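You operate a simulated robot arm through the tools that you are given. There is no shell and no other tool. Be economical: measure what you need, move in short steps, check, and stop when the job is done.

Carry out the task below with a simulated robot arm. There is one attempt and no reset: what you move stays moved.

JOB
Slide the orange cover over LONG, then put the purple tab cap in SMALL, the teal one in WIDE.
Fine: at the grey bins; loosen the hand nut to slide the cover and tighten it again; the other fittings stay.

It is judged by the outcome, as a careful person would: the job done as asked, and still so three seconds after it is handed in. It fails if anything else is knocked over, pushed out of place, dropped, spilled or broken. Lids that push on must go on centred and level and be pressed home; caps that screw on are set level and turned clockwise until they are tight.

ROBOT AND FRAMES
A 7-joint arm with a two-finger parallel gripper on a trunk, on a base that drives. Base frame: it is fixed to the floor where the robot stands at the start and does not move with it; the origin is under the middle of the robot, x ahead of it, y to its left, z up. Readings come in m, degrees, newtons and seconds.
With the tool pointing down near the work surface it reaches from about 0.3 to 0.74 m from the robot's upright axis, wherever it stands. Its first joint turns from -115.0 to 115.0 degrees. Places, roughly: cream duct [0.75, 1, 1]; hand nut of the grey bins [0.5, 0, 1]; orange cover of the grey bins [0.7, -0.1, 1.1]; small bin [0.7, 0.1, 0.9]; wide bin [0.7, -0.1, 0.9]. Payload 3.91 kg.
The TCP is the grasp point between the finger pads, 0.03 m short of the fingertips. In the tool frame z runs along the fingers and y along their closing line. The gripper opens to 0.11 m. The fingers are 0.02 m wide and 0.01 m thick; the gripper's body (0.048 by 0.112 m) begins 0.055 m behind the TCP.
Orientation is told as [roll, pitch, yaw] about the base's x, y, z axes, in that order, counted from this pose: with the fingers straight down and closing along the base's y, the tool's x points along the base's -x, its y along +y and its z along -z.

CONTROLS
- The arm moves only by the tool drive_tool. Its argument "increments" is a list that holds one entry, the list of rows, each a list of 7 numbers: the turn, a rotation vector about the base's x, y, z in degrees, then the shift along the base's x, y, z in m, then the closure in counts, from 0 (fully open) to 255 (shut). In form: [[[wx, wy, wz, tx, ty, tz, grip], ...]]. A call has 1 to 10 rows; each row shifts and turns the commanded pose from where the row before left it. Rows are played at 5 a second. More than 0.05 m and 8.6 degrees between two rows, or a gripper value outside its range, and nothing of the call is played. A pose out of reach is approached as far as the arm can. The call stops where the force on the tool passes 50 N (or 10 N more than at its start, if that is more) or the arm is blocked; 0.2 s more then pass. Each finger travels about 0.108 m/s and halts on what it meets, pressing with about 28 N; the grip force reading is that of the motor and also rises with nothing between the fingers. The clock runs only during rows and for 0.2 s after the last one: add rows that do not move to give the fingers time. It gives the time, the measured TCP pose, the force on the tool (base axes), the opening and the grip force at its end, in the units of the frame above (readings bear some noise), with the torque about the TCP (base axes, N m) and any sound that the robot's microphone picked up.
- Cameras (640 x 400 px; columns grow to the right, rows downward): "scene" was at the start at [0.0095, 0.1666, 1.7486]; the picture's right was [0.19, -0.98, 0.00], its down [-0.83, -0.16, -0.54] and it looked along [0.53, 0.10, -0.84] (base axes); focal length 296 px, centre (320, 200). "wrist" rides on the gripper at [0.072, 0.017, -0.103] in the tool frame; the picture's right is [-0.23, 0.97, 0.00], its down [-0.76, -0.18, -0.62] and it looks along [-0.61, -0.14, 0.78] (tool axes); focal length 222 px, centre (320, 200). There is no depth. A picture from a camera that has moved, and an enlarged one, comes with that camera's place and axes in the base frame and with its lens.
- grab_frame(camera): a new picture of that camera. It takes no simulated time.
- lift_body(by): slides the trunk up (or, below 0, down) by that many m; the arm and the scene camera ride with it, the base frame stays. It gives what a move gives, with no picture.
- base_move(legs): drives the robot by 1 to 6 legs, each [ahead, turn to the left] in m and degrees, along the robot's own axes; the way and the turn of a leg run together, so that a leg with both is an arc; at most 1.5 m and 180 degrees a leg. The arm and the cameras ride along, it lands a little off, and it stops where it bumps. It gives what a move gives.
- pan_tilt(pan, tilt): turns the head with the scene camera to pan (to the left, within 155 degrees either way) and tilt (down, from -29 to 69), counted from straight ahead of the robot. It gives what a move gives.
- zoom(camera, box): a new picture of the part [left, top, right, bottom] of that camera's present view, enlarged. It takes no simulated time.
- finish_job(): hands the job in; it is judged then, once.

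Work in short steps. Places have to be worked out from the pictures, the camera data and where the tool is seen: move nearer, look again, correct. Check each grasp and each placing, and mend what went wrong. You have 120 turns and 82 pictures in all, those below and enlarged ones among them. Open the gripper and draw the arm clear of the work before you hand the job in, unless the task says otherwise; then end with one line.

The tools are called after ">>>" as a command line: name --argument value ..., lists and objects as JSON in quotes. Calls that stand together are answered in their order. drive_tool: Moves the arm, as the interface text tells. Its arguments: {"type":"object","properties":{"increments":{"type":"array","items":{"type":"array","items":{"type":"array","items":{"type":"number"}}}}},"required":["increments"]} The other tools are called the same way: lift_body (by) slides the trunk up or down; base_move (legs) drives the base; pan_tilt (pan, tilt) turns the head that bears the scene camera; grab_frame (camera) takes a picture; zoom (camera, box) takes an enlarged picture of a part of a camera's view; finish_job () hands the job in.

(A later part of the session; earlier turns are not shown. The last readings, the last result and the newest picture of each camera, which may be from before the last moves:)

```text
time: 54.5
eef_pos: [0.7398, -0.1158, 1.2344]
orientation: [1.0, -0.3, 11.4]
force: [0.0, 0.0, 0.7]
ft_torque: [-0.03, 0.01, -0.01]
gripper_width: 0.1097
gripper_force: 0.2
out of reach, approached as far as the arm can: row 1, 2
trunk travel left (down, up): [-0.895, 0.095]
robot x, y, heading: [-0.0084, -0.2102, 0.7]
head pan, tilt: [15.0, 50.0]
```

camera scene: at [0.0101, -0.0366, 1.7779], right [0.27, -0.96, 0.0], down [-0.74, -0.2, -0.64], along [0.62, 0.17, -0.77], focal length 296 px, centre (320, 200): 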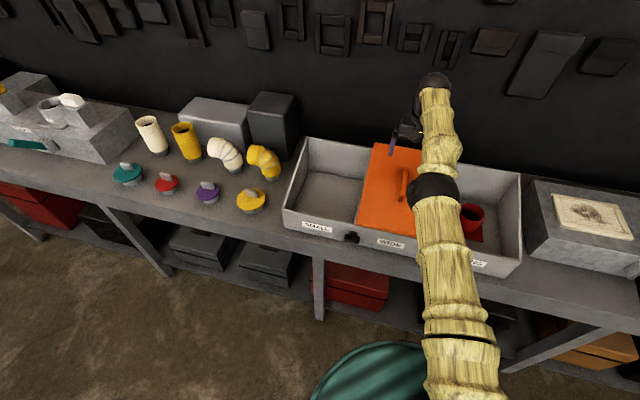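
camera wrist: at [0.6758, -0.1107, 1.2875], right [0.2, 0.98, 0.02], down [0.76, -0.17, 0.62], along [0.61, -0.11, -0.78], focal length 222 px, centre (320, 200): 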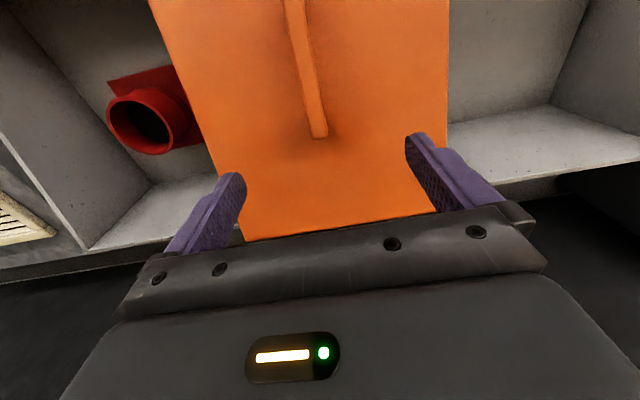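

The elbow hangs below the wrist and the wrist bend is at its limit. I raise the hand, tilt the fingers to the left (roll +) and retract, to make the elbow swing out to the right.

>>> drive_tool --increments '[[[8.5, 0, 0, 0, 0, 0.02, 0], [8.5, 0, 0, 0, 0, 0.02, 0], [8.5, 0, 0, 0, 0, 0.02, 0], [8.5, 0, 0, 0, 0, 0.02, 0], [8.5, 0, 0, 0, 0, 0, 0], [8.5, 0, 0, -0.02, 0, 0, 0], [8.5, 0, 0, -0.03, 0, 0, 0], [0, 0, 0, -0.03, 0, 0, 0], [0, 0, 0, -0.03, 0, 0, 0], [0, 0, 0, -0.03, 0, 0, 0]]]'

>>> grab_frame --camera "scene"

```text
time: 56.7
eef_pos: [0.7384, -0.135, 1.3395]
orientation: [60.1, -10.0, 5.5]
force: [-0.2, -1.0, 0.3]
ft_torque: [-0.01, 0.01, -0.01]
gripper_width: 0.1103
gripper_force: 0.0
out of reach, approached as far as the arm can: row 6, 7, 8, 9, 10
trunk travel left (down, up): [-0.895, 0.095]
robot x, y, heading: [-0.0072, -0.2115, 0.5]
head pan, tilt: [15.0, 50.0]
```

```text
48 pictures are left
camera scene: at [0.01, -0.0368, 1.7779], right [0.27, -0.96, 0.0], down [-0.74, -0.2, -0.64], along [0.62, 0.17, -0.77], focal length 296 px, centre (320, 200)
```

scene: 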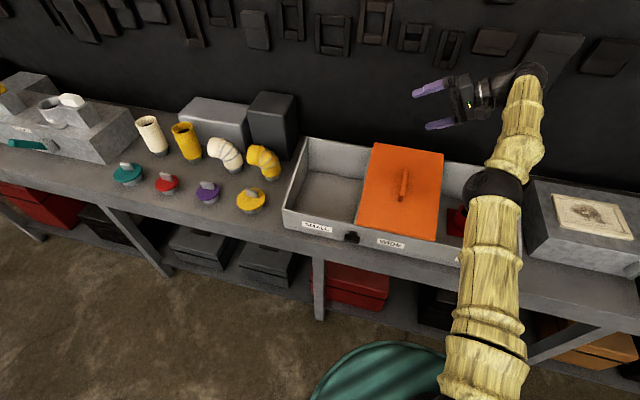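

Still stuck. I go back to the fingers-forward posture (where the arm moved freely), and will re-pitch down nearer to the robot.

>>> drive_tool --increments '[[[-8.5, 0, 0, 0, 0, 0.02, 0], [-8.5, 0, 0, 0, 0, 0.02, 0], [-8.5, 0, 0, 0, 0, 0.02, 0], [-8.5, 0, 0, 0, 0, 0.02, 0], [-8.5, 0, 0, 0, 0, 0, 0], [-8.5, 0, 0, 0, 0, 0, 0], [-8.5, 0, 0, 0, 0, 0, 0], [0, -8.5, 0, 0, 0, 0, 0], [0, -8.5, 0, 0, 0, 0, 0], [0, -8.5, 0, 0, 0, 0, 0]]]'

>>> drive_tool --increments '[[[0, -8.5, 0, 0, 0, 0, 0], [0, -8.5, 0, -0.02, 0, 0, 0], [0, -8.5, 0, -0.02, 0, 0, 0], [0, -8.5, 0, -0.02, 0, 0, 0], [0, -8.5, 0, -0.02, 0, 0, 0], [0, -8.5, 0, -0.02, 0, 0, 0], [0, -5, 0, -0.02, 0, 0, 0], [0, 0, 0, -0.02, 0, 0, 0], [0, 0, 0, -0.02, 0, 0, 0], [0, 0, 0, -0.02, 0, 0, 0]]]'

>>> grab_frame --camera "scene"

```text
time: 58.9
eef_pos: [0.6885, -0.1309, 1.4077]
orientation: [-4.4, -25.7, 12.5]
force: [-1.4, -0.1, 0.0]
ft_torque: [-0.03, -0.04, -0.01]
gripper_width: 0.1101
gripper_force: 0.1
out of reach, approached as far as the arm can: row 1, 2, 3, 4, 5, 6
trunk travel left (down, up): [-0.895, 0.095]
robot x, y, heading: [-0.0054, -0.209, 0.8]
head pan, tilt: [15.0, 50.0]
```

```text
time: 61.1
eef_pos: [0.5092, -0.1307, 1.4064]
orientation: [-53.2, -76.1, 54.9]
force: [0.3, 0.3, -0.3]
ft_torque: [0.0, 0.0, 0.0]
gripper_width: 0.1099
gripper_force: 0.0
trunk travel left (down, up): [-0.895, 0.095]
robot x, y, heading: [-0.0021, -0.209, 0.3]
head pan, tilt: [15.0, 50.0]
```

```text
47 pictures are left
camera scene: at [0.0093, -0.0372, 1.778], right [0.27, -0.96, 0.0], down [-0.74, -0.2, -0.64], along [0.62, 0.17, -0.77], focal length 296 px, centre (320, 200)
```

scene: 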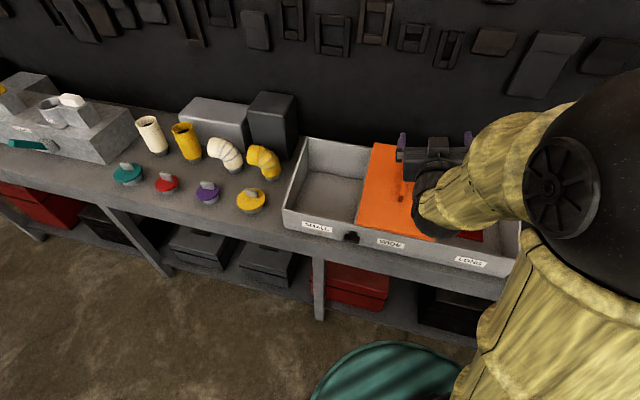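

The elbow is now high and to the right. Pitch down from here.

>>> drive_tool --increments '[[[0, 8.5, 0, 0, 0, -0.01, 0], [0, 8.5, 0, 0, 0, -0.01, 0], [0, 8.5, 0, 0, 0, -0.01, 0], [0, 8.5, 0, 0, 0, -0.01, 0], [0, 8.5, 0, 0, 0, -0.01, 0], [0, 8.5, 0, 0, 0, -0.01, 0], [0, 8.5, 0, 0, 0, -0.01, 0], [0, 8.5, 0, 0, 0, -0.01, 0], [0, 8.5, 0, 0, 0, -0.01, 0], [0, 0, 0, 0, 0, 0, 0]]]'

```text
time: 63.3
eef_pos: [0.512, -0.1358, 1.323]
orientation: [-2.7, -10.2, 11.5]
force: [0.4, -0.4, 0.0]
ft_torque: [0.03, 0.02, 0.02]
gripper_width: 0.1102
gripper_force: 0.0
out of reach, approached as far as the arm can: row 5
trunk travel left (down, up): [-0.895, 0.095]
robot x, y, heading: [-0.0029, -0.2061, 0.6]
head pan, tilt: [15.0, 50.0]
```

Correct the remaining tilt and yaw, then go over the handle.

>>> drive_tool --increments '[[[0, 0, -6, 0, 0, -0.02, 0], [0, 0, -5.5, 0, 0, -0.02, 0], [0, 5.2, 0, 0.02, 0, -0.02, 0], [0, 5, 0, 0.03, 0, -0.01, 0], [2.7, 0, 0, 0.03, 0.003, -0.01, 0], [0, 0, 0, 0.04, 0.004, -0.01, 0], [0, 0, 0, 0.04, 0.004, -0.01, 0], [0, 0, 0, 0.03, 0, -0.02, 0], [0, 0, 0, 0, 0, -0.02, 0], [0, 0, 0, 0, 0, 0, 0]]]'

>>> grab_frame --camera "wrist"

>>> grab_frame --camera "scene"

```text
time: 65.5
eef_pos: [0.7049, -0.1239, 1.1815]
orientation: [0.0, 0.0, -0.1]
force: [-0.1, 0.0, 0.5]
ft_torque: [-0.02, -0.02, -0.04]
gripper_width: 0.1101
gripper_force: 0.0
trunk travel left (down, up): [-0.895, 0.095]
robot x, y, heading: [-0.0021, -0.2099, 0.6]
head pan, tilt: [15.0, 50.0]
```

```text
46 pictures are left
camera wrist: at [0.631, -0.1089, 1.2846], right [0.23, 0.97, 0.0], down [0.76, -0.18, 0.62], along [0.61, -0.14, -0.78], focal length 222 px, centre (320, 200)
```

wrist: 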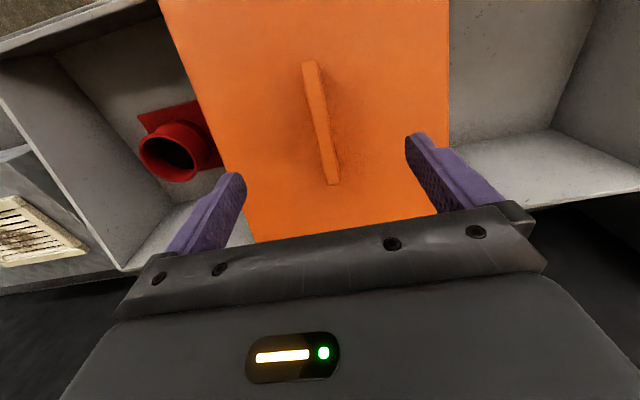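

```text
45 pictures are left
camera scene: at [0.0108, -0.0358, 1.7778], right [0.27, -0.96, 0.0], down [-0.74, -0.2, -0.64], along [0.62, 0.17, -0.77], focal length 296 px, centre (320, 200)
```

scene: 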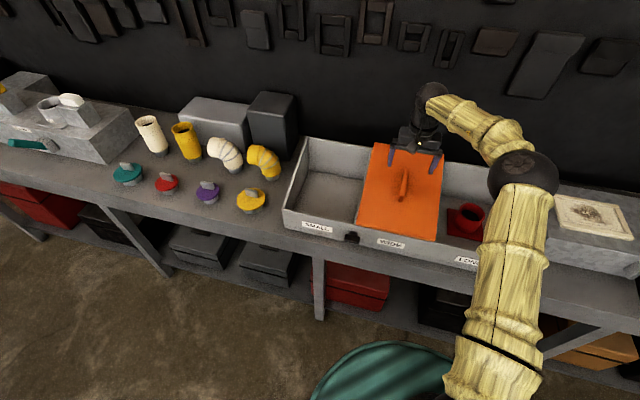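

Posture and pose are now exact, and the bar is at y≈-0.124. Lower toward the handle and look.

>>> drive_tool --increments '[[[0, 0, 0, 0, 0, -0.03, 0], [0, 0, 0, 0, 0, -0.03, 0], [0, 0, 0, 0, 0, -0.025, 0], [0, 0, 0, 0, 0, 0, 0]]]'

>>> grab_frame --camera "wrist"

>>> zoom --camera "scene" --box '[350, 100, 510, 220]'

```text
time: 66.5
eef_pos: [0.7028, -0.1256, 1.0983]
orientation: [0.0, 0.1, -0.1]
force: [-0.3, -0.2, -0.1]
ft_torque: [-0.01, 0.01, -0.01]
gripper_width: 0.1104
gripper_force: 0.1
trunk travel left (down, up): [-0.895, 0.095]
robot x, y, heading: [-0.0037, -0.2082, 0.4]
head pan, tilt: [15.0, 50.0]
```

```text
44 pictures are left
camera wrist: at [0.6296, -0.1104, 1.202], right [0.23, 0.97, 0.0], down [0.76, -0.18, 0.62], along [0.61, -0.14, -0.78], focal length 222 px, centre (320, 200)
```

wrist: 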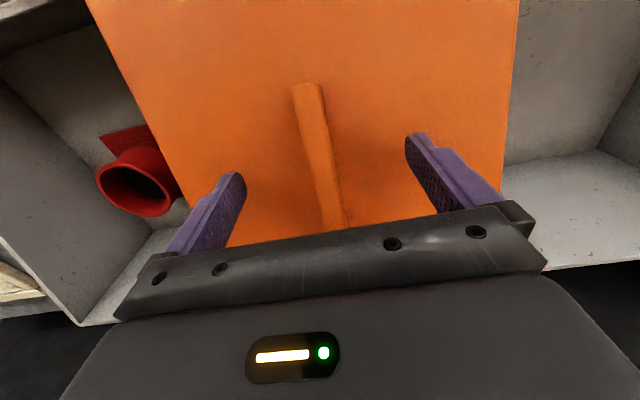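

```text
3.33 times, centred on (430, 160) of scene
camera zoom: at [0.0102, -0.0363, 1.7779], right [0.27, -0.96, 0.0], down [-0.74, -0.2, -0.64], along [0.62, 0.17, -0.77], focal length 986 px, centre (-47, 333)
```

zoom: 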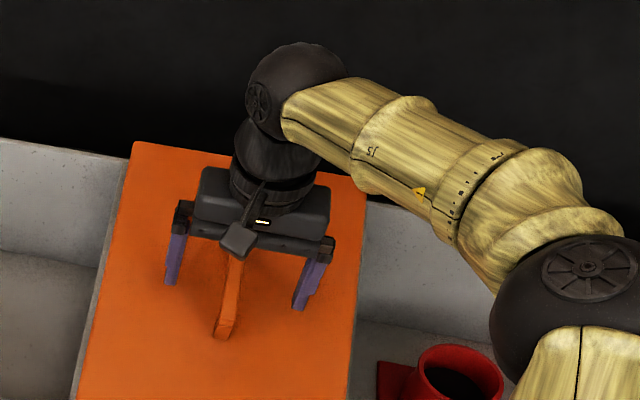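

The bar top is at z≈1.07. Lower to 1.073 and close gently.

>>> drive_tool --increments '[[[0, 0, 0, 0, 0.001, -0.013, 0], [0, 0, 0, 0, 0, -0.012, 0], [0, 0, 0, 0, 0, 0, 255], [0, 0, 0, 0, 0, 0, 255], [0, 0, 0, 0, 0, 0, 255], [0, 0, 0, 0, 0, 0, 255]]]'

>>> grab_frame --camera "wrist"

```text
time: 67.1
eef_pos: [0.703, -0.1239, 1.09]
orientation: [0.1, -1.0, -0.1]
force: [-16.9, 1.0, 21.3]
ft_torque: [-0.83, 0.24, -0.8]
gripper_width: 0.1099
gripper_force: 0.1
trunk travel left (down, up): [-0.895, 0.095]
robot x, y, heading: [-0.0023, -0.2109, 0.6]
head pan, tilt: [15.0, 50.0]
stopped in row 2: the force on the tool passed its limit (the readings are from after the stop); the commanded pose is now the measured one
```

```text
42 pictures are left
camera wrist: at [0.6282, -0.1078, 1.1919], right [0.23, 0.97, 0.01], down [0.75, -0.18, 0.64], along [0.62, -0.14, -0.77], focal length 222 px, centre (320, 200)
```

wrist: 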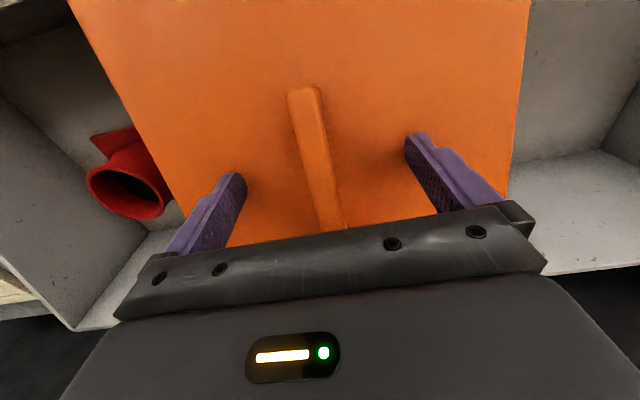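

The tips met the cover at about z=1.06. I lift 3 mm, level, and close on the bar.

>>> drive_tool --increments '[[[0, 1, 0, 0, 0, 0.004, 0], [0, 0, 0, 0, 0, 0, 0], [0, 0, 0, 0, 0, 0, 255], [0, 0, 0, 0, 0, 0, 255], [0, 0, 0, 0, 0, 0, 255], [0, 0, 0, 0, 0, 0, 255]]]'

>>> grab_frame --camera "wrist"

```text
time: 68.5
eef_pos: [0.7046, -0.1236, 1.091]
orientation: [0.3, 0.0, 0.1]
force: [-1.1, 0.2, 17.5]
ft_torque: [0.35, -1.24, 0.46]
gripper_width: 0.0136
gripper_force: 44.9
trunk travel left (down, up): [-0.895, 0.095]
robot x, y, heading: [-0.0048, -0.2109, 0.3]
head pan, tilt: [15.0, 50.0]
```

```text
41 pictures are left
camera wrist: at [0.6329, -0.1079, 1.1939], right [0.23, 0.97, 0.0], down [0.76, -0.18, 0.62], along [0.61, -0.14, -0.78], focal length 222 px, centre (320, 200)
```

wrist: 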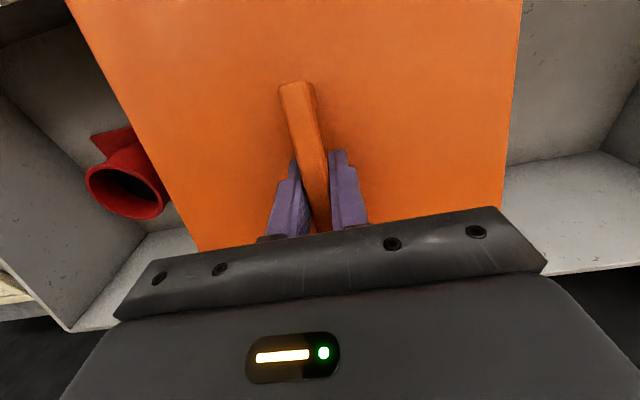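

Gripped the bar (13.6 mm). Slide -y with 1 mm of relief upward, first 60 mm.

>>> drive_tool --increments '[[[0, 0, 0, 0, 0, 0.002, 255], [0, 0, 0, 0, -0.01, 0, 255], [0, 0, 0, 0, -0.015, 0, 255], [0, 0, 0, 0, -0.015, 0, 255], [0, 0, 0, 0, -0.015, 0, 255]]]'

>>> grab_frame --camera "scene"

```text
time: 69.7
eef_pos: [0.7065, -0.1787, 1.092]
orientation: [0.1, 0.2, 0.0]
force: [4.6, -1.4, 8.5]
ft_torque: [0.13, -0.39, 0.57]
gripper_width: 0.0138
gripper_force: 45.5
trunk travel left (down, up): [-0.895, 0.095]
robot x, y, heading: [0.0, -0.2098, 0.5]
head pan, tilt: [15.0, 50.0]
```

```text
40 pictures are left
camera scene: at [0.01, -0.0367, 1.7779], right [0.27, -0.96, 0.0], down [-0.74, -0.2, -0.64], along [0.62, 0.17, -0.77], focal length 296 px, centre (320, 200)
```

scene: 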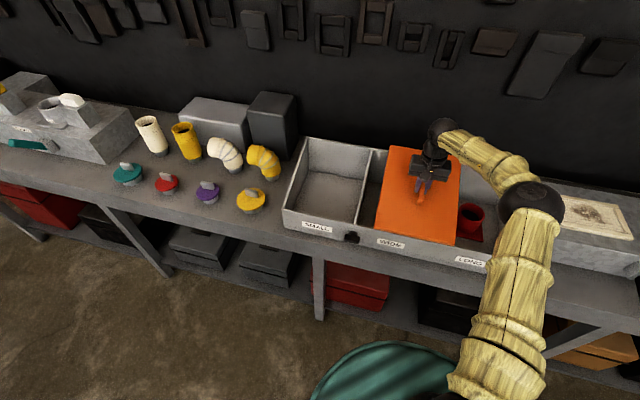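

The cover slides freely. Continue 110 mm.

>>> drive_tool --increments '[[[0, 0, 0, 0, -0.02, 0, 255], [0, 0, 0, 0, -0.02, 0, 255], [0, 0, 0, 0, -0.02, 0, 255], [0, 0, 0, 0, -0.02, 0, 255], [0, 0, 0, 0, -0.02, 0, 255], [0, 0, 0, 0, -0.01, 0, 255]]]'

>>> grab_frame --camera "scene"

>>> grab_frame --camera "wrist"

```text
time: 71.1
eef_pos: [0.7069, -0.2889, 1.0913]
orientation: [0.1, 0.3, 0.0]
force: [1.7, 1.9, 4.3]
ft_torque: [-0.17, -0.34, 0.38]
gripper_width: 0.0137
gripper_force: 44.6
trunk travel left (down, up): [-0.895, 0.095]
robot x, y, heading: [-0.004, -0.2086, 0.6]
head pan, tilt: [15.0, 50.0]
```

```text
39 pictures are left
camera scene: at [0.0102, -0.0361, 1.7779], right [0.27, -0.96, 0.0], down [-0.74, -0.2, -0.64], along [0.62, 0.17, -0.77], focal length 296 px, centre (320, 200)
```

scene: 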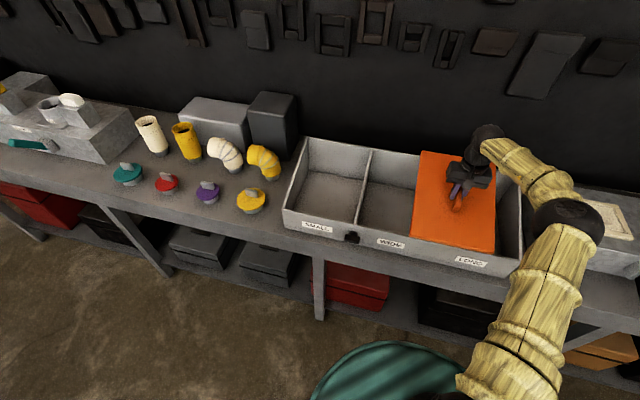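

```text
38 pictures are left
camera wrist: at [0.6339, -0.2728, 1.1943], right [0.23, 0.97, 0.0], down [0.76, -0.18, 0.62], along [0.6, -0.14, -0.78], focal length 222 px, centre (320, 200)
```

wrist: 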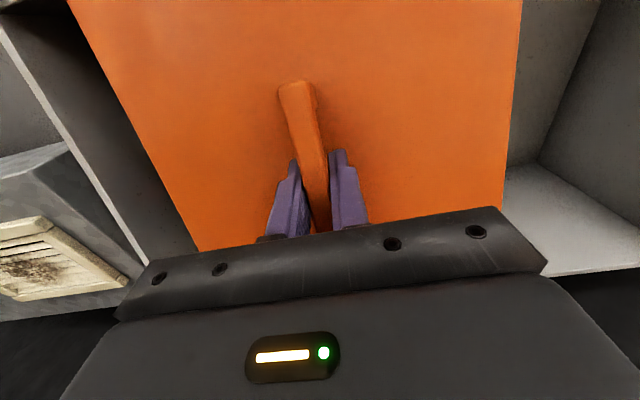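

Continue ~50 mm, then check alignment to the right wall.

>>> drive_tool --increments '[[[0, 0, 0, 0, -0.015, 0, 255], [0, 0, 0, 0, -0.015, 0, 255], [0, 0, 0, 0, -0.01, 0, 255], [0, 0, 0, 0, -0.01, 0, 255], [0, 0, 0, 0, 0, 0, 255]]]'

>>> grab_frame --camera "wrist"

>>> zoom --camera "scene" --box '[360, 120, 560, 290]'

```text
time: 72.3
eef_pos: [0.706, -0.3386, 1.0906]
orientation: [0.0, 0.2, 0.0]
force: [-2.9, 0.3, 5.1]
ft_torque: [-0.19, 1.55, 0.28]
gripper_width: 0.0136
gripper_force: 45.3
trunk travel left (down, up): [-0.895, 0.095]
robot x, y, heading: [-0.0062, -0.2071, 0.5]
head pan, tilt: [15.0, 50.0]
```

```text
37 pictures are left
camera wrist: at [0.634, -0.3229, 1.1942], right [0.23, 0.97, 0.0], down [0.76, -0.18, 0.62], along [0.61, -0.14, -0.78], focal length 222 px, centre (320, 200)
```

wrist: 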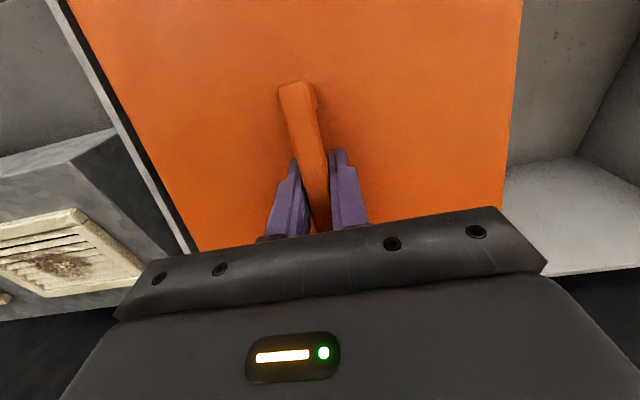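

```text
2.35 times, centred on (460, 205) of scene
camera zoom: at [0.0095, -0.0361, 1.7779], right [0.27, -0.96, 0.0], down [-0.74, -0.2, -0.64], along [0.62, 0.17, -0.77], focal length 696 px, centre (-9, 188)
```

zoom: 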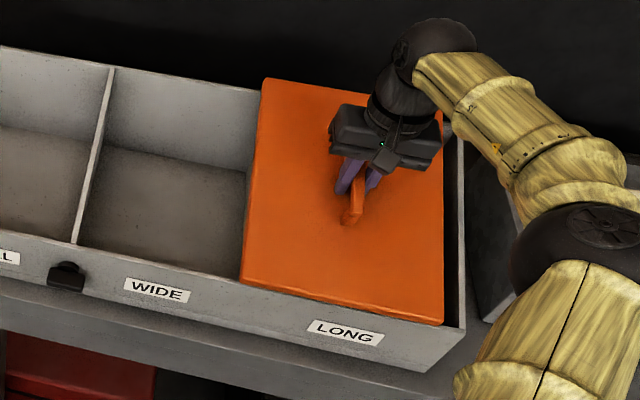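

A small gap remains on the right wall. I push a bit further in small steps, watching the force.

>>> drive_tool --increments '[[[0, 0, 0, 0, -0.004, 0, 255], [0, 0, 0, 0, -0.004, 0, 255], [0, 0, 0, 0, -0.004, 0, 255], [0, 0, 0, 0, 0, 0, 255]]]'

>>> zoom --camera "scene" --box '[360, 120, 560, 290]'

>>> zoom --camera "wrist" --box '[40, 0, 240, 260]'

```text
time: 73.3
eef_pos: [0.7061, -0.3511, 1.091]
orientation: [0.0, 0.1, 0.0]
force: [-3.5, -0.1, 4.3]
ft_torque: [-0.21, 0.35, 0.26]
gripper_width: 0.014
gripper_force: 44.9
trunk travel left (down, up): [-0.895, 0.095]
robot x, y, heading: [-0.0029, -0.2107, 0.2]
head pan, tilt: [15.0, 50.0]
```

```text
2.35 times, centred on (460, 205) of scene
camera zoom: at [0.009, -0.0362, 1.7779], right [0.27, -0.96, 0.0], down [-0.74, -0.2, -0.64], along [0.62, 0.17, -0.77], focal length 696 px, centre (-9, 188)
```

zoom: 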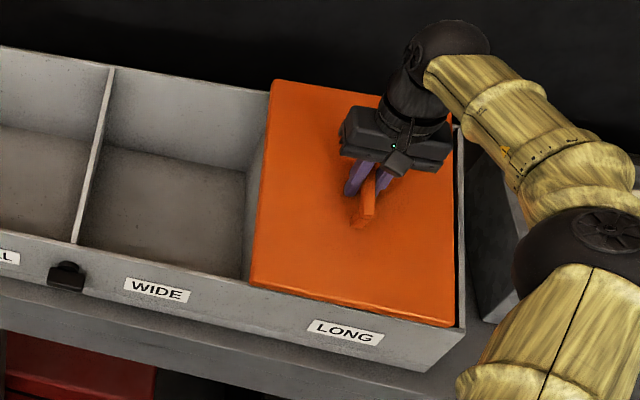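

```text
1.54 times, centred on (140, 130) of wrist
camera zoom: at [0.6339, -0.3354, 1.1942], right [0.23, 0.97, 0.0], down [0.76, -0.18, 0.62], along [0.61, -0.14, -0.78], focal length 342 px, centre (597, 308)
```

zoom: 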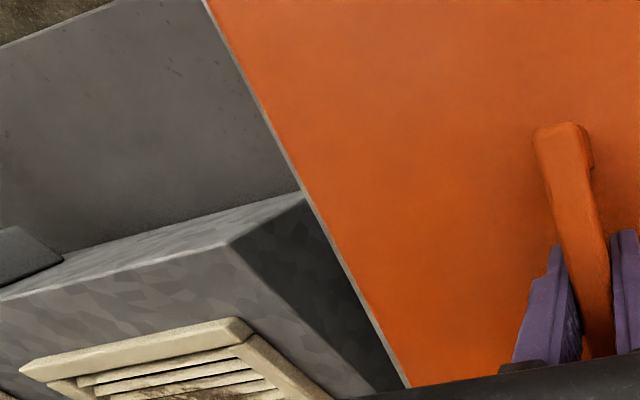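

The cover now nearly reaches the right wall's outer rim. I add 5 mm to centre it over LONG, then release and rise.

>>> drive_tool --increments '[[[0, 0, 0, 0, -0.005, 0, 255], [0, 0, 0, 0, 0, 0, 255], [0, 0, 0, 0, 0, 0, 255]]]'

>>> drive_tool --increments '[[[0, 0, 0, 0, 0, 0, 130], [0, 0, 0, 0, 0, 0, 130], [0, 0, 0, 0, 0, 0.03, 130], [0, 0, 0, 0, 0, 0.04, 0], [0, 0, 0, -0.04, 0, 0.02, 0], [0, 0, 0, -0.045, 0, 0.02, 0], [0, 0, 0, -0.045, 0, 0.02, 0], [0, 0, 0, -0.045, 0, 0, 0], [0, 0, 0, -0.045, 0, 0, 0]]]'

>>> zoom --camera "scene" --box '[270, 120, 550, 300]'

>>> grab_frame --camera "wrist"

```text
time: 74.1
eef_pos: [0.7064, -0.3558, 1.0911]
orientation: [0.0, 0.0, 0.0]
force: [-6.6, 0.2, 0.5]
ft_torque: [-0.18, -0.99, 0.33]
gripper_width: 0.0137
gripper_force: 45.2
trunk travel left (down, up): [-0.895, 0.095]
robot x, y, heading: [-0.001, -0.2091, 0.0]
head pan, tilt: [15.0, 50.0]
```

```text
time: 76.1
eef_pos: [0.4846, -0.3535, 1.2216]
orientation: [0.1, 0.1, 0.1]
force: [-0.9, 0.1, 0.3]
ft_torque: [0.01, -0.02, 0.03]
gripper_width: 0.1099
gripper_force: 0.0
trunk travel left (down, up): [-0.895, 0.095]
robot x, y, heading: [-0.0024, -0.207, 0.5]
head pan, tilt: [15.0, 50.0]
```

```text
2.22 times, centred on (410, 210) of scene
camera zoom: at [0.0076, -0.0368, 1.778], right [0.27, -0.96, 0.0], down [-0.74, -0.2, -0.64], along [0.62, 0.17, -0.77], focal length 657 px, centre (120, 178)
```

zoom: 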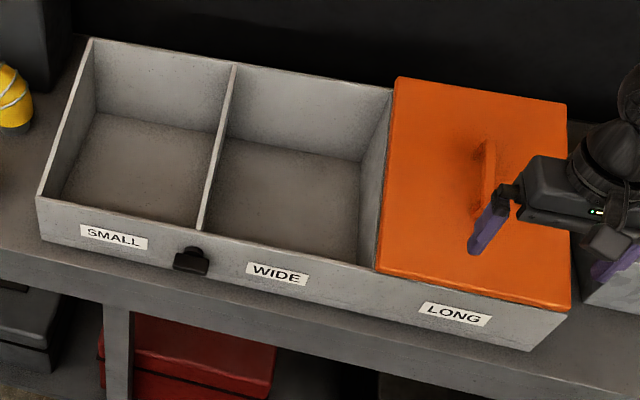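

```text
32 pictures are left
camera wrist: at [0.4117, -0.3389, 1.3249], right [0.23, 0.97, 0.0], down [0.76, -0.18, 0.62], along [0.61, -0.14, -0.78], focal length 222 px, centre (320, 200)
```

wrist: 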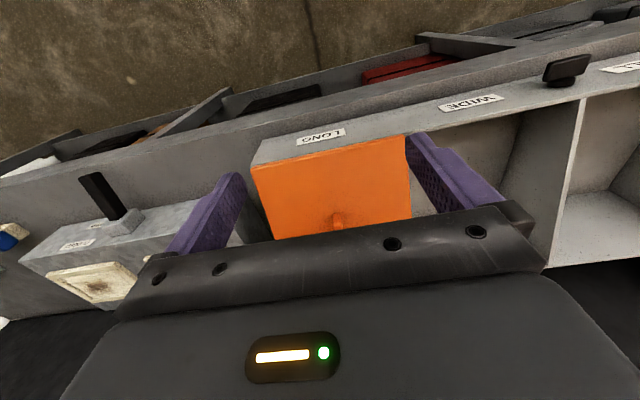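

The cover fully spans LONG. Next I tighten the nut: bring the base back to about [-0.27, 0] using the mirrored manoeuvre.

>>> base_move --legs '[[0, -30], [-0.41, 0], [0, 30], [0.085, 0]]'

>>> drive_tool --increments '[[[0, 0, 0, 0, 0.04, 0.02, 0], [0, 0, 0, 0, 0.04, 0.02, 0], [0, 0, 0, 0, 0.04, 0.02, 0], [0, 0, 0, 0, 0.04, 0.02, 0], [0, 0, 0, 0.02, 0.03, 0.02, 0], [0, 0, 0, 0, 0, 0.03, 0], [0, 0, 0, 0, 0, 0.03, 0], [0, 0, 0, 0, 0, 0, 0]]]'

```text
time: 82.2
eef_pos: [0.2151, -0.1526, 1.2207]
orientation: [0.0, 0.1, 0.0]
force: [-0.1, -0.1, -0.7]
ft_torque: [0.01, -0.03, -0.02]
gripper_width: 0.1101
gripper_force: 0.0
trunk travel left (down, up): [-0.895, 0.095]
robot x, y, heading: [-0.2731, -0.0087, 0.5]
head pan, tilt: [15.0, 50.0]
```

```text
time: 84.0
eef_pos: [0.2348, 0.0383, 1.381]
orientation: [0.1, 0.0, 0.0]
force: [0.3, 0.5, -0.1]
ft_torque: [0.0, -0.02, 0.02]
gripper_width: 0.1098
gripper_force: 0.1
trunk travel left (down, up): [-0.895, 0.095]
robot x, y, heading: [-0.2777, -0.004, 0.5]
head pan, tilt: [15.0, 50.0]
```

Now pitch the tool to horizontal here, moving forward slightly.

>>> drive_tool --increments '[[[0, -8.5, 0, 0.005, 0, 0, 0], [0, -8.5, 0, 0.005, 0, 0, 0], [0, -8.5, 0, 0.005, 0, 0, 0], [0, -8.5, 0, 0.005, 0, 0, 0], [0, -8.5, 0, 0.01, 0, 0, 0], [0, -8.5, 0, 0.01, 0, 0, 0], [0, -8.5, 0, 0.01, 0, 0, 0], [0, -8.5, 0, 0.01, 0, 0, 0], [0, -8.5, 0, 0.01, 0, 0, 0], [0, -8.5, 0, 0.01, 0, 0, 0]]]'

>>> lift_body --by -0.45

```text
time: 86.2
eef_pos: [0.3172, 0.0401, 1.3792]
orientation: [0.1, -84.8, -0.1]
force: [-1.3, -1.0, -0.8]
ft_torque: [0.02, 0.01, -0.02]
gripper_width: 0.1101
gripper_force: 0.1
trunk travel left (down, up): [-0.895, 0.095]
robot x, y, heading: [-0.2727, -0.0053, 0.9]
head pan, tilt: [15.0, 50.0]
```

```text
refused: -0.45 is not a number from -0.4 to 0.4
```

Perfect, all reached. Lower the trunk (limit 0.4) in two parts and roll to -90 so that the fingers close vertically.

>>> lift_body --by -0.4

>>> lift_body --by -0.03

>>> drive_tool --increments '[[[0, -5.2, 0, 0.02, -0.008, 0, 0], [-8.5, 0, 0, 0.02, -0.008, 0, 0], [-8.5, 0, 0, 0.02, -0.008, 0, 0], [-8.5, 0, 0, 0.02, -0.008, 0, 0], [-8.5, 0, 0, 0.02, -0.008, 0, 0], [-8.5, 0, 0, 0.01, 0, 0, 0], [-8.5, 0, 0, 0, 0, 0, 0], [-8.5, 0, 0, 0, 0, 0, 0], [-8.5, 0, 0, 0, 0, 0, 0], [-8.5, 0, 0, 0, 0, 0, 0]]]'

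>>> grab_frame --camera "wrist"

```text
time: 90.1
eef_pos: [0.316, 0.038, 0.9801]
orientation: [-0.3, -84.9, 0.4]
force: [-0.3, 0.4, 0.2]
ft_torque: [0.01, 0.02, 0.01]
gripper_width: 0.1098
gripper_force: 0.0
trunk travel left (down, up): [-0.495, 0.495]
robot x, y, heading: [-0.2742, -0.0065, 0.6]
head pan, tilt: [15.0, 50.0]
```

```text
time: 90.8
eef_pos: [0.3164, 0.0387, 0.9506]
orientation: [-0.2, -84.9, 0.4]
force: [0.4, -0.4, -1.3]
ft_torque: [-0.02, 0.02, 0.04]
gripper_width: 0.1101
gripper_force: 0.0
trunk travel left (down, up): [-0.465, 0.525]
robot x, y, heading: [-0.2727, -0.0062, 0.9]
head pan, tilt: [15.0, 50.0]
```

```text
time: 93.0
eef_pos: [0.4241, -0.0012, 0.9507]
orientation: [-90.0, -13.3, 90.1]
force: [0.1, 0.2, 0.6]
ft_torque: [0.04, 0.01, 0.01]
gripper_width: 0.11
gripper_force: 0.0
trunk travel left (down, up): [-0.465, 0.525]
robot x, y, heading: [-0.2737, -0.0124, 0.4]
head pan, tilt: [15.0, 50.0]
```

```text
31 pictures are left
camera wrist: at [0.3222, -0.0687, 0.9166], right [0.0, 0.45, -0.9], down [-0.62, 0.7, 0.35], along [0.78, 0.56, 0.28], focal length 222 px, centre (320, 200)
```

wrist: 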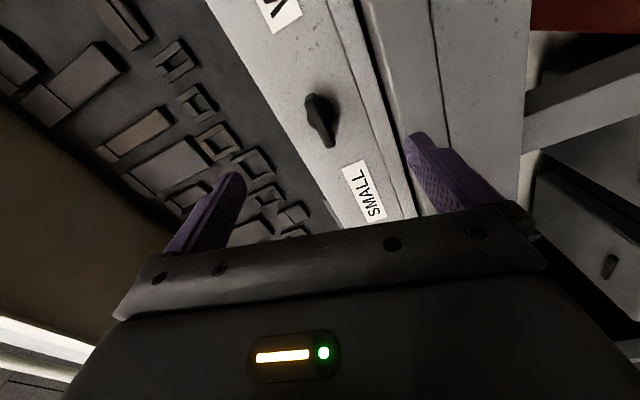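

The nut is at y≈-0.002, z≈0.950, wing level. I roll the last 11°, advance with the fingers part open, and grip.

>>> drive_tool --increments '[[[-5.5, 0, 0, 0, 0, 0, 120], [-5.5, 0, 0, 0, -0.001, 0, 120], [0, 0, 0, 0.03, 0, 0, 120], [0, 0, 0, 0.03, 0, 0, 120], [0, 0, 0, 0.03, 0, 0, 120], [0, 0, 0, 0.012, 0, 0, 120], [0, 0, 0, 0, 0, 0, 120]]]'

>>> grab_frame --camera "wrist"

```text
time: 94.6
eef_pos: [0.5278, -0.0044, 0.9505]
orientation: [-89.8, -2.5, 90.1]
force: [0.1, 0.3, 0.3]
ft_torque: [0.01, 0.02, 0.03]
gripper_width: 0.0582
gripper_force: 0.1
trunk travel left (down, up): [-0.465, 0.525]
robot x, y, heading: [-0.2741, -0.0034, 0.7]
head pan, tilt: [15.0, 50.0]
```

```text
30 pictures are left
camera wrist: at [0.4246, -0.077, 0.9304], right [0.0, 0.27, -0.96], down [-0.62, 0.75, 0.21], along [0.78, 0.6, 0.17], focal length 222 px, centre (320, 200)
```

wrist: 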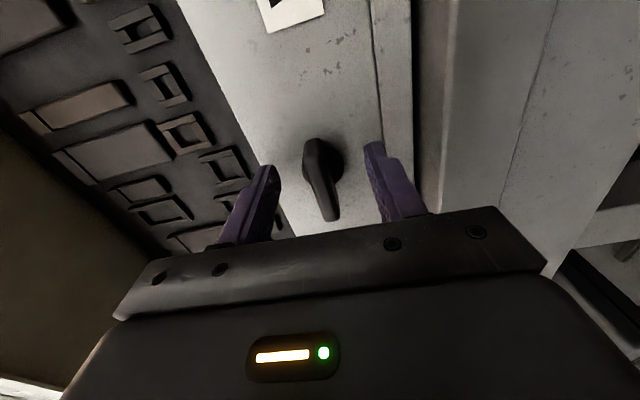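

Well centred. Grip, then turn clockwise (+x) in steps, watching the torque.

>>> drive_tool --increments '[[[0, 0, 0, 0, 0.002, 0, 255], [0, 0, 0, 0, 0, 0, 255], [0, 0, 0, 0, 0, 0, 255], [8, 0, 0, 0, 0, 0, 255], [8, 0, 0, 0, 0, 0, 255], [8, 0, 0, 0, 0, 0, 255], [8, 0, 0, 0, 0, 0, 255], [8, 0, 0, 0, 0, 0, 255], [8, 0, 0, 0, 0, 0, 255], [8, 0, 0, 0, 0, 0, 255]]]'

```text
time: 96.8
eef_pos: [0.5273, 0.0004, 0.9472]
orientation: [-89.3, -58.7, 89.5]
force: [-11.0, -2.1, -20.4]
ft_torque: [0.01, -0.61, 0.29]
gripper_width: 0.0122
gripper_force: 44.9
trunk travel left (down, up): [-0.465, 0.525]
robot x, y, heading: [-0.2758, -0.0084, 0.8]
head pan, tilt: [15.0, 50.0]
```

Turned 56° freely; continue until the torque rises.

>>> drive_tool --increments '[[[8, 0, 0, 0, 0, 0, 255], [8, 0, 0, 0, 0, 0, 255], [8, 0, 0, 0, 0, 0, 255], [6, 0, 0, 0, 0, 0, 255], [0, 0, 0, 0, 0, 0, 255]]]'

>>> drive_tool --increments '[[[5, 0, 0, 0, 0, 0, 255], [5, 0, 0, 0, 0, 0, 255], [0, 0, 0, 0, 0, 0, 255]]]'

```text
time: 98.0
eef_pos: [0.5283, 0.0024, 0.9451]
orientation: [-75.6, -88.5, 75.9]
force: [-15.1, 8.0, -24.9]
ft_torque: [-0.04, -0.07, 0.2]
gripper_width: 0.0122
gripper_force: 45.0
trunk travel left (down, up): [-0.465, 0.525]
robot x, y, heading: [-0.2757, -0.01, 0.3]
head pan, tilt: [15.0, 50.0]
```

```text
time: 98.8
eef_pos: [0.5276, 0.0023, 0.9468]
orientation: [87.8, -81.6, -87.6]
force: [-14.7, 11.0, -20.8]
ft_torque: [-1.1, 1.07, 0.09]
gripper_width: 0.0147
gripper_force: 44.6
trunk travel left (down, up): [-0.465, 0.525]
robot x, y, heading: [-0.2703, -0.0082, 1.0]
head pan, tilt: [15.0, 50.0]
```

The torque now reads -1.1 N·m: it is against the tight stop. A few degrees more to be sure, then release and back off.

>>> drive_tool --increments '[[[6, 0, 0, 0, 0, 0, 255], [0, 0, 0, 0, 0, 0, 255]]]'

>>> drive_tool --increments '[[[0, 0, 0, 0, 0, 0, 100], [0, 0, 0, 0, 0, 0, 100], [0, 0, 0, 0, 0, 0, 0], [0, 0, 0, -0.04, 0, 0, 0], [0, 0, 0, -0.04, 0, 0, 0], [0, 0, 0, 0, 0, 0, 0]]]'

>>> grab_frame --camera "wrist"

```text
time: 99.4
eef_pos: [0.5277, 0.0029, 0.9483]
orientation: [89.0, -75.6, -88.9]
force: [-10.8, 10.1, -19.1]
ft_torque: [-1.28, 1.16, 0.2]
gripper_width: 0.0169
gripper_force: 44.8
trunk travel left (down, up): [-0.465, 0.525]
robot x, y, heading: [-0.2764, -0.0073, 0.3]
head pan, tilt: [15.0, 50.0]
```

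```text
time: 100.8
eef_pos: [0.4479, 0.0013, 0.9529]
orientation: [90.5, -75.4, -90.4]
force: [-0.3, 0.2, 0.0]
ft_torque: [-0.02, -0.03, 0.01]
gripper_width: 0.1099
gripper_force: 0.0
trunk travel left (down, up): [-0.465, 0.525]
robot x, y, heading: [-0.2758, -0.0081, 0.3]
head pan, tilt: [15.0, 50.0]
```

```text
29 pictures are left
camera wrist: at [0.3435, 0.0343, 0.8871], right [0.0, 0.89, 0.46], down [-0.62, -0.36, 0.69], along [0.78, -0.29, 0.55], focal length 222 px, centre (320, 200)
```

wrist: 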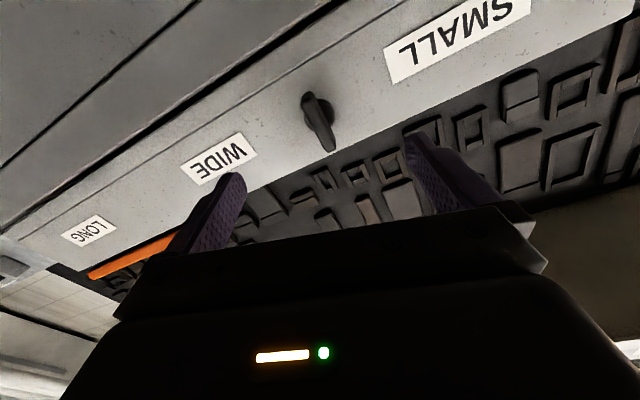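

The nut stands upright and tight again. Now retract, unroll, raise the trunk and pitch the tool down.

>>> drive_tool --increments '[[[-7.3, 0, 0, -0.04, 0.01, 0, 0], [-7.3, 0, 0, -0.04, 0.01, 0, 0], [0, 0, 0, -0.04, 0.01, 0, 0], [0, 0, 0, -0.01, 0.01, 0, 0], [0, 0, 0, 0, 0, 0, 0]]]'

>>> lift_body --by 0.4

>>> drive_tool --increments '[[[0, 8.5, 0, -0.01, 0, 0, 0], [0, 8.5, 0, -0.01, 0, 0, 0], [0, 8.5, 0, -0.01, 0, 0, 0], [0, 8.5, 0, -0.01, 0, 0, 0], [0, 8.5, 0, -0.01, 0, 0, 0], [0, 8.5, 0, -0.01, 0, 0, 0], [0, 8.5, 0, -0.005, 0, 0, 0], [0, 8.5, 0, -0.005, 0, 0, 0], [0, 8.5, 0, 0, 0, 0, 0], [0, 8.5, 0, 0, 0, 0, 0]]]'

```text
time: 102.0
eef_pos: [0.3174, 0.0434, 0.9489]
orientation: [-118.8, -89.8, 118.9]
force: [-0.6, -0.1, -0.3]
ft_torque: [0.0, 0.0, 0.01]
gripper_width: 0.1101
gripper_force: 0.1
trunk travel left (down, up): [-0.465, 0.525]
robot x, y, heading: [-0.2765, -0.0093, 0.6]
head pan, tilt: [15.0, 50.0]
```

```text
time: 105.9
eef_pos: [0.3177, 0.0433, 1.3501]
orientation: [-118.0, -89.9, 118.2]
force: [-0.5, 0.3, -0.8]
ft_torque: [0.01, -0.01, 0.01]
gripper_width: 0.1098
gripper_force: 0.1
trunk travel left (down, up): [-0.865, 0.125]
robot x, y, heading: [-0.2723, -0.0071, 0.6]
head pan, tilt: [15.0, 50.0]
```

```text
time: 108.1
eef_pos: [0.2523, 0.0385, 1.3394]
orientation: [0.1, -4.8, 0.1]
force: [-0.4, 0.2, -0.1]
ft_torque: [0.02, 0.06, 0.0]
gripper_width: 0.1101
gripper_force: 0.0
out of reach, approached as far as the arm can: row 5
trunk travel left (down, up): [-0.865, 0.125]
robot x, y, heading: [-0.272, -0.0089, 0.6]
head pan, tilt: [15.0, 50.0]
```

Level the tool and drive the base to about [0, 0.35], between the purple cap and the SMALL bin.

>>> drive_tool --increments '[[[0, 4.8, 0, 0, 0, -0.01, 0], [0, 0, 0, 0, 0, 0, 0]]]'

>>> base_move --legs '[[0, 52], [0.45, 0], [0, -52.5]]'

>>> pan_tilt --pan 15 --tilt 50

>>> grab_frame --camera "scene"

```text
time: 108.7
eef_pos: [0.2506, 0.0401, 1.3302]
orientation: [0.1, -0.3, 0.1]
force: [-1.3, 0.3, 0.0]
ft_torque: [0.02, -0.01, 0.01]
gripper_width: 0.1101
gripper_force: 0.0
trunk travel left (down, up): [-0.865, 0.125]
robot x, y, heading: [-0.2729, -0.0087, 0.5]
head pan, tilt: [15.0, 50.0]
```

```text
time: 116.0
eef_pos: [0.5299, 0.3761, 1.3284]
orientation: [0.0, -0.3, -1.1]
force: [0.4, -0.5, -1.3]
ft_torque: [0.01, -0.03, 0.01]
gripper_width: 0.1102
gripper_force: 0.0
trunk travel left (down, up): [-0.865, 0.125]
robot x, y, heading: [0.0071, 0.3384, -0.6]
head pan, tilt: [15.0, 50.0]
```

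```text
time: 116.6
eef_pos: [0.5276, 0.3769, 1.3287]
orientation: [0.1, -0.4, -1.1]
force: [-0.6, -0.2, -0.8]
ft_torque: [0.01, -0.02, 0.01]
gripper_width: 0.11
gripper_force: 0.0
trunk travel left (down, up): [-0.865, 0.125]
robot x, y, heading: [0.0022, 0.3396, -0.9]
head pan, tilt: [15.0, 50.0]
```

```text
28 pictures are left
camera scene: at [0.0212, 0.5147, 1.7479], right [0.25, -0.97, 0.0], down [-0.74, -0.19, -0.64], along [0.62, 0.16, -0.77], focal length 296 px, centre (320, 200)
```

scene: 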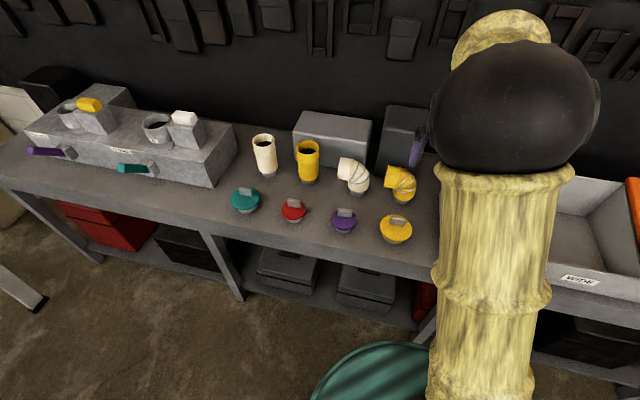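

Zoom on the caps for their exact place and tab directions.

>>> zoom --camera "scene" --box '[220, 170, 380, 260]'

```text
4.00 times, centred on (300, 215) of scene
camera zoom: at [0.0212, 0.5147, 1.7479], right [0.25, -0.97, 0.0], down [-0.74, -0.19, -0.64], along [0.62, 0.16, -0.77], focal length 1183 px, centre (400, 140)
```

zoom: 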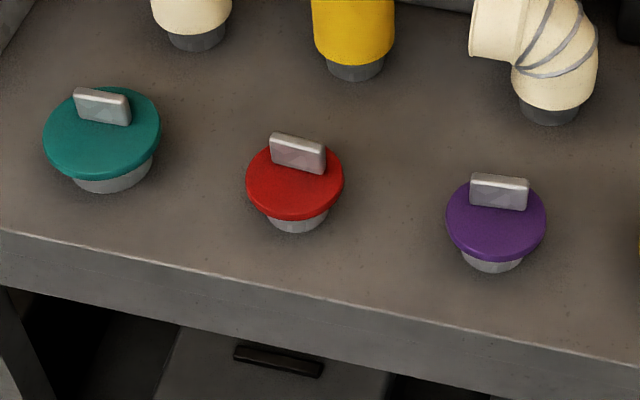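

Purple tab ≈[0.628, 0.584], top ≈0.96, lying nearly along y (8° off), so the tool must yaw to about -82°. I yaw while moving over it.

>>> drive_tool --increments '[[[0, 0, -8.1, 0.01, 0.02, -0.02, 0], [0, 0, -8.1, 0.01, 0.02, -0.02, 0], [0, 0, -8.1, 0.01, 0.02, -0.02, 0], [0, 0, -8.1, 0.01, 0.02, -0.02, 0], [0, 0, -8.1, 0.01, 0.02, -0.02, 0], [0, 0, -8.1, 0.01, 0.02, -0.02, 0], [0, 0, -8.1, 0.01, 0.02, -0.02, 0], [0, 0, -8.1, 0.01, 0.02, -0.02, 0], [0, 0, -8.1, 0.01, 0.02, -0.02, 0], [0, 0, -8.1, 0.01, 0.027, -0.02, 0]]]'

>>> grab_frame --camera "wrist"

```text
time: 118.8
eef_pos: [0.6293, 0.5862, 1.1301]
orientation: [-0.1, -0.3, -82.3]
force: [0.2, 0.4, -0.1]
ft_torque: [-0.01, -0.02, 0.03]
gripper_width: 0.1101
gripper_force: 0.1
trunk travel left (down, up): [-0.865, 0.125]
robot x, y, heading: [-0.0011, 0.3385, -0.7]
head pan, tilt: [15.0, 50.0]
```

```text
26 pictures are left
camera wrist: at [0.6362, 0.6597, 1.2324], right [1.0, -0.09, 0.0], down [-0.07, -0.78, 0.63], along [-0.06, -0.62, -0.78], focal length 222 px, centre (320, 200)
```

wrist: 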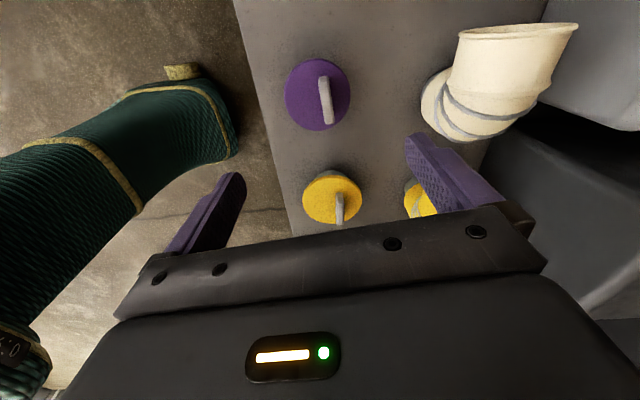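

The tab top lies at ≈[0.636, 0.590], angle ~4°. I correct, part-close the fingers and lower to z≈1.0.

>>> drive_tool --increments '[[[0, 0, -2, 0.006, 0.003, -0.03, 120], [0, 0, 0, 0, 0, -0.035, 120], [0, 0, 0, 0, 0, -0.035, 120], [0, 0, 0, 0, 0, -0.03, 120], [0, 0, 0, 0, 0, 0, 120]]]'

>>> grab_frame --camera "wrist"

```text
time: 120.0
eef_pos: [0.6371, 0.5865, 0.9989]
orientation: [0.0, -0.3, -84.1]
force: [-0.3, 0.1, -0.1]
ft_torque: [0.01, 0.02, 0.02]
gripper_width: 0.0581
gripper_force: 0.1
trunk travel left (down, up): [-0.865, 0.125]
robot x, y, heading: [0.0048, 0.3445, -0.7]
head pan, tilt: [15.0, 50.0]
```

```text
25 pictures are left
camera wrist: at [0.6446, 0.6609, 1.1025], right [0.99, -0.13, 0.0], down [-0.1, -0.77, 0.63], along [-0.08, -0.62, -0.78], focal length 222 px, centre (320, 200)
```

wrist: 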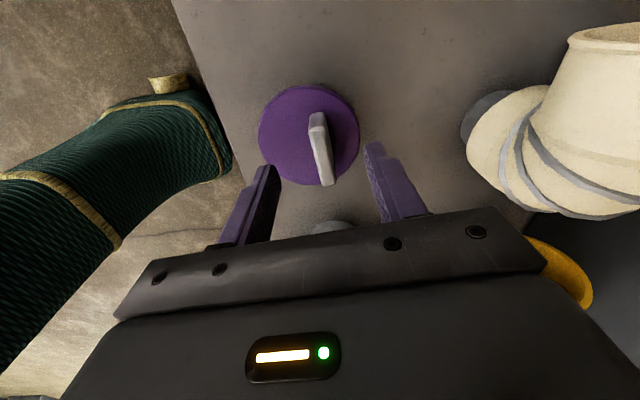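

Aligned. Lower 30 mm and close on the tab.

>>> drive_tool --increments '[[[0, 0, 0, 0, 0.004, -0.015, 120], [0, 0, 0, 0, 0, -0.015, 120], [0, 0, 0, 0, 0, 0, 120], [0, 0, 0, 0, 0, 0, 255], [0, 0, 0, 0, 0, 0, 255], [0, 0, 0, 0, 0, 0, 255]]]'

>>> grab_frame --camera "wrist"

```text
time: 121.4
eef_pos: [0.6363, 0.5907, 0.9686]
orientation: [0.0, -0.4, -84.1]
force: [-0.1, 0.2, 0.1]
ft_torque: [0.01, 0.02, -0.01]
gripper_width: 0.0122
gripper_force: 28.6
trunk travel left (down, up): [-0.865, 0.125]
robot x, y, heading: [0.0024, 0.3409, -0.4]
head pan, tilt: [15.0, 50.0]
```

```text
24 pictures are left
camera wrist: at [0.6448, 0.6645, 1.0715], right [0.99, -0.13, 0.0], down [-0.1, -0.77, 0.63], along [-0.08, -0.62, -0.78], focal length 222 px, centre (320, 200)
```

wrist: 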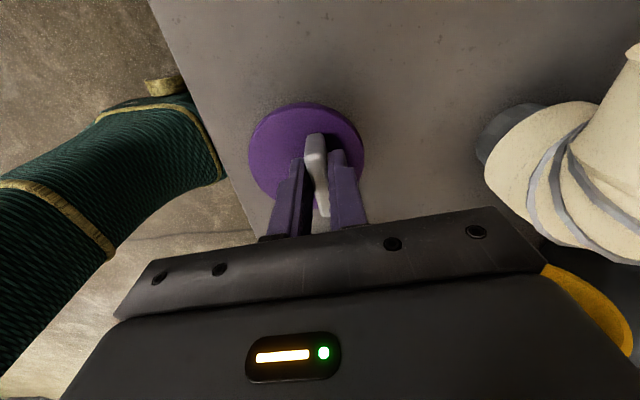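

The fingers hold the tab (12 mm). Lift 50 mm and check.

>>> drive_tool --increments '[[[0, 0, 0, 0, 0, 0, 255], [0, 0, 0, 0, 0, 0, 255], [0, 0, 0, 0, 0, 0.01, 255], [0, 0, 0, 0, 0, 0.02, 255], [0, 0, 0, 0, 0, 0.02, 255], [0, 0, 0, 0, 0, 0, 255]]]'

>>> grab_frame --camera "wrist"

```text
time: 122.8
eef_pos: [0.6369, 0.5895, 1.0193]
orientation: [0.0, -0.3, -84.0]
force: [-0.1, 0.0, -0.1]
ft_torque: [0.0, 0.02, 0.03]
gripper_width: 0.0002
gripper_force: 28.6
trunk travel left (down, up): [-0.865, 0.125]
robot x, y, heading: [0.0033, 0.3403, -0.7]
head pan, tilt: [15.0, 50.0]
```

```text
23 pictures are left
camera wrist: at [0.6454, 0.6642, 1.122], right [0.99, -0.13, 0.0], down [-0.1, -0.77, 0.63], along [-0.08, -0.62, -0.78], focal length 222 px, centre (320, 200)
```

wrist: 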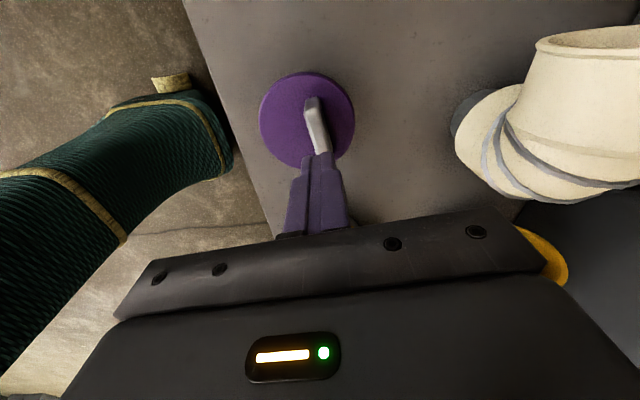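

Missed: the fingers shut above the tab, so it is lower than judged (top ≈0.925–0.93, y ≈0.583). Reopen and lower further to z=0.945.

>>> drive_tool --increments '[[[0, 0, 0, 0, -0.006, 0, 120], [0, 0, 0, 0, 0, 0, 120], [0, 0, 0, 0, 0, -0.025, 120], [0, 0, 0, 0, 0, -0.025, 120], [0, 0, 0, 0, 0, -0.012, 120], [0, 0, 0, 0, 0, -0.012, 120], [0, 0, 0, 0, 0, 0, 120]]]'

>>> grab_frame --camera "wrist"

```text
time: 124.3
eef_pos: [0.6389, 0.5869, 0.9569]
orientation: [1.1, 0.0, -84.0]
force: [-8.2, -3.1, 34.1]
ft_torque: [-0.24, 1.48, 0.16]
gripper_width: 0.0628
gripper_force: 4.1
trunk travel left (down, up): [-0.865, 0.125]
robot x, y, heading: [0.0021, 0.3391, -0.8]
head pan, tilt: [15.0, 50.0]
stopped in row 7: the force on the tool passed its limit (the readings are from after the stop); the commanded pose is now the measured one
```

```text
22 pictures are left
camera wrist: at [0.6469, 0.6595, 1.0608], right [0.99, -0.12, 0.02], down [-0.11, -0.78, 0.62], along [-0.06, -0.62, -0.78], focal length 222 px, centre (320, 200)
```

wrist: 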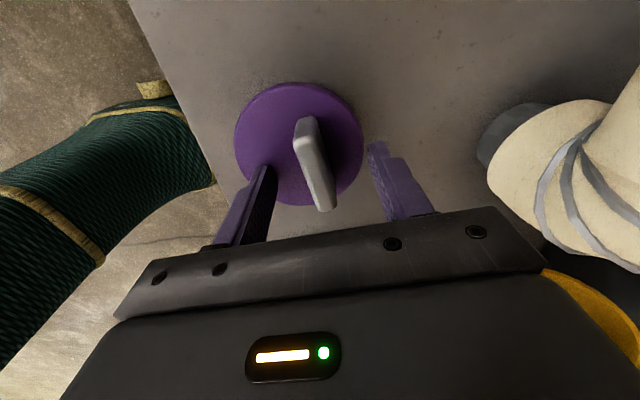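

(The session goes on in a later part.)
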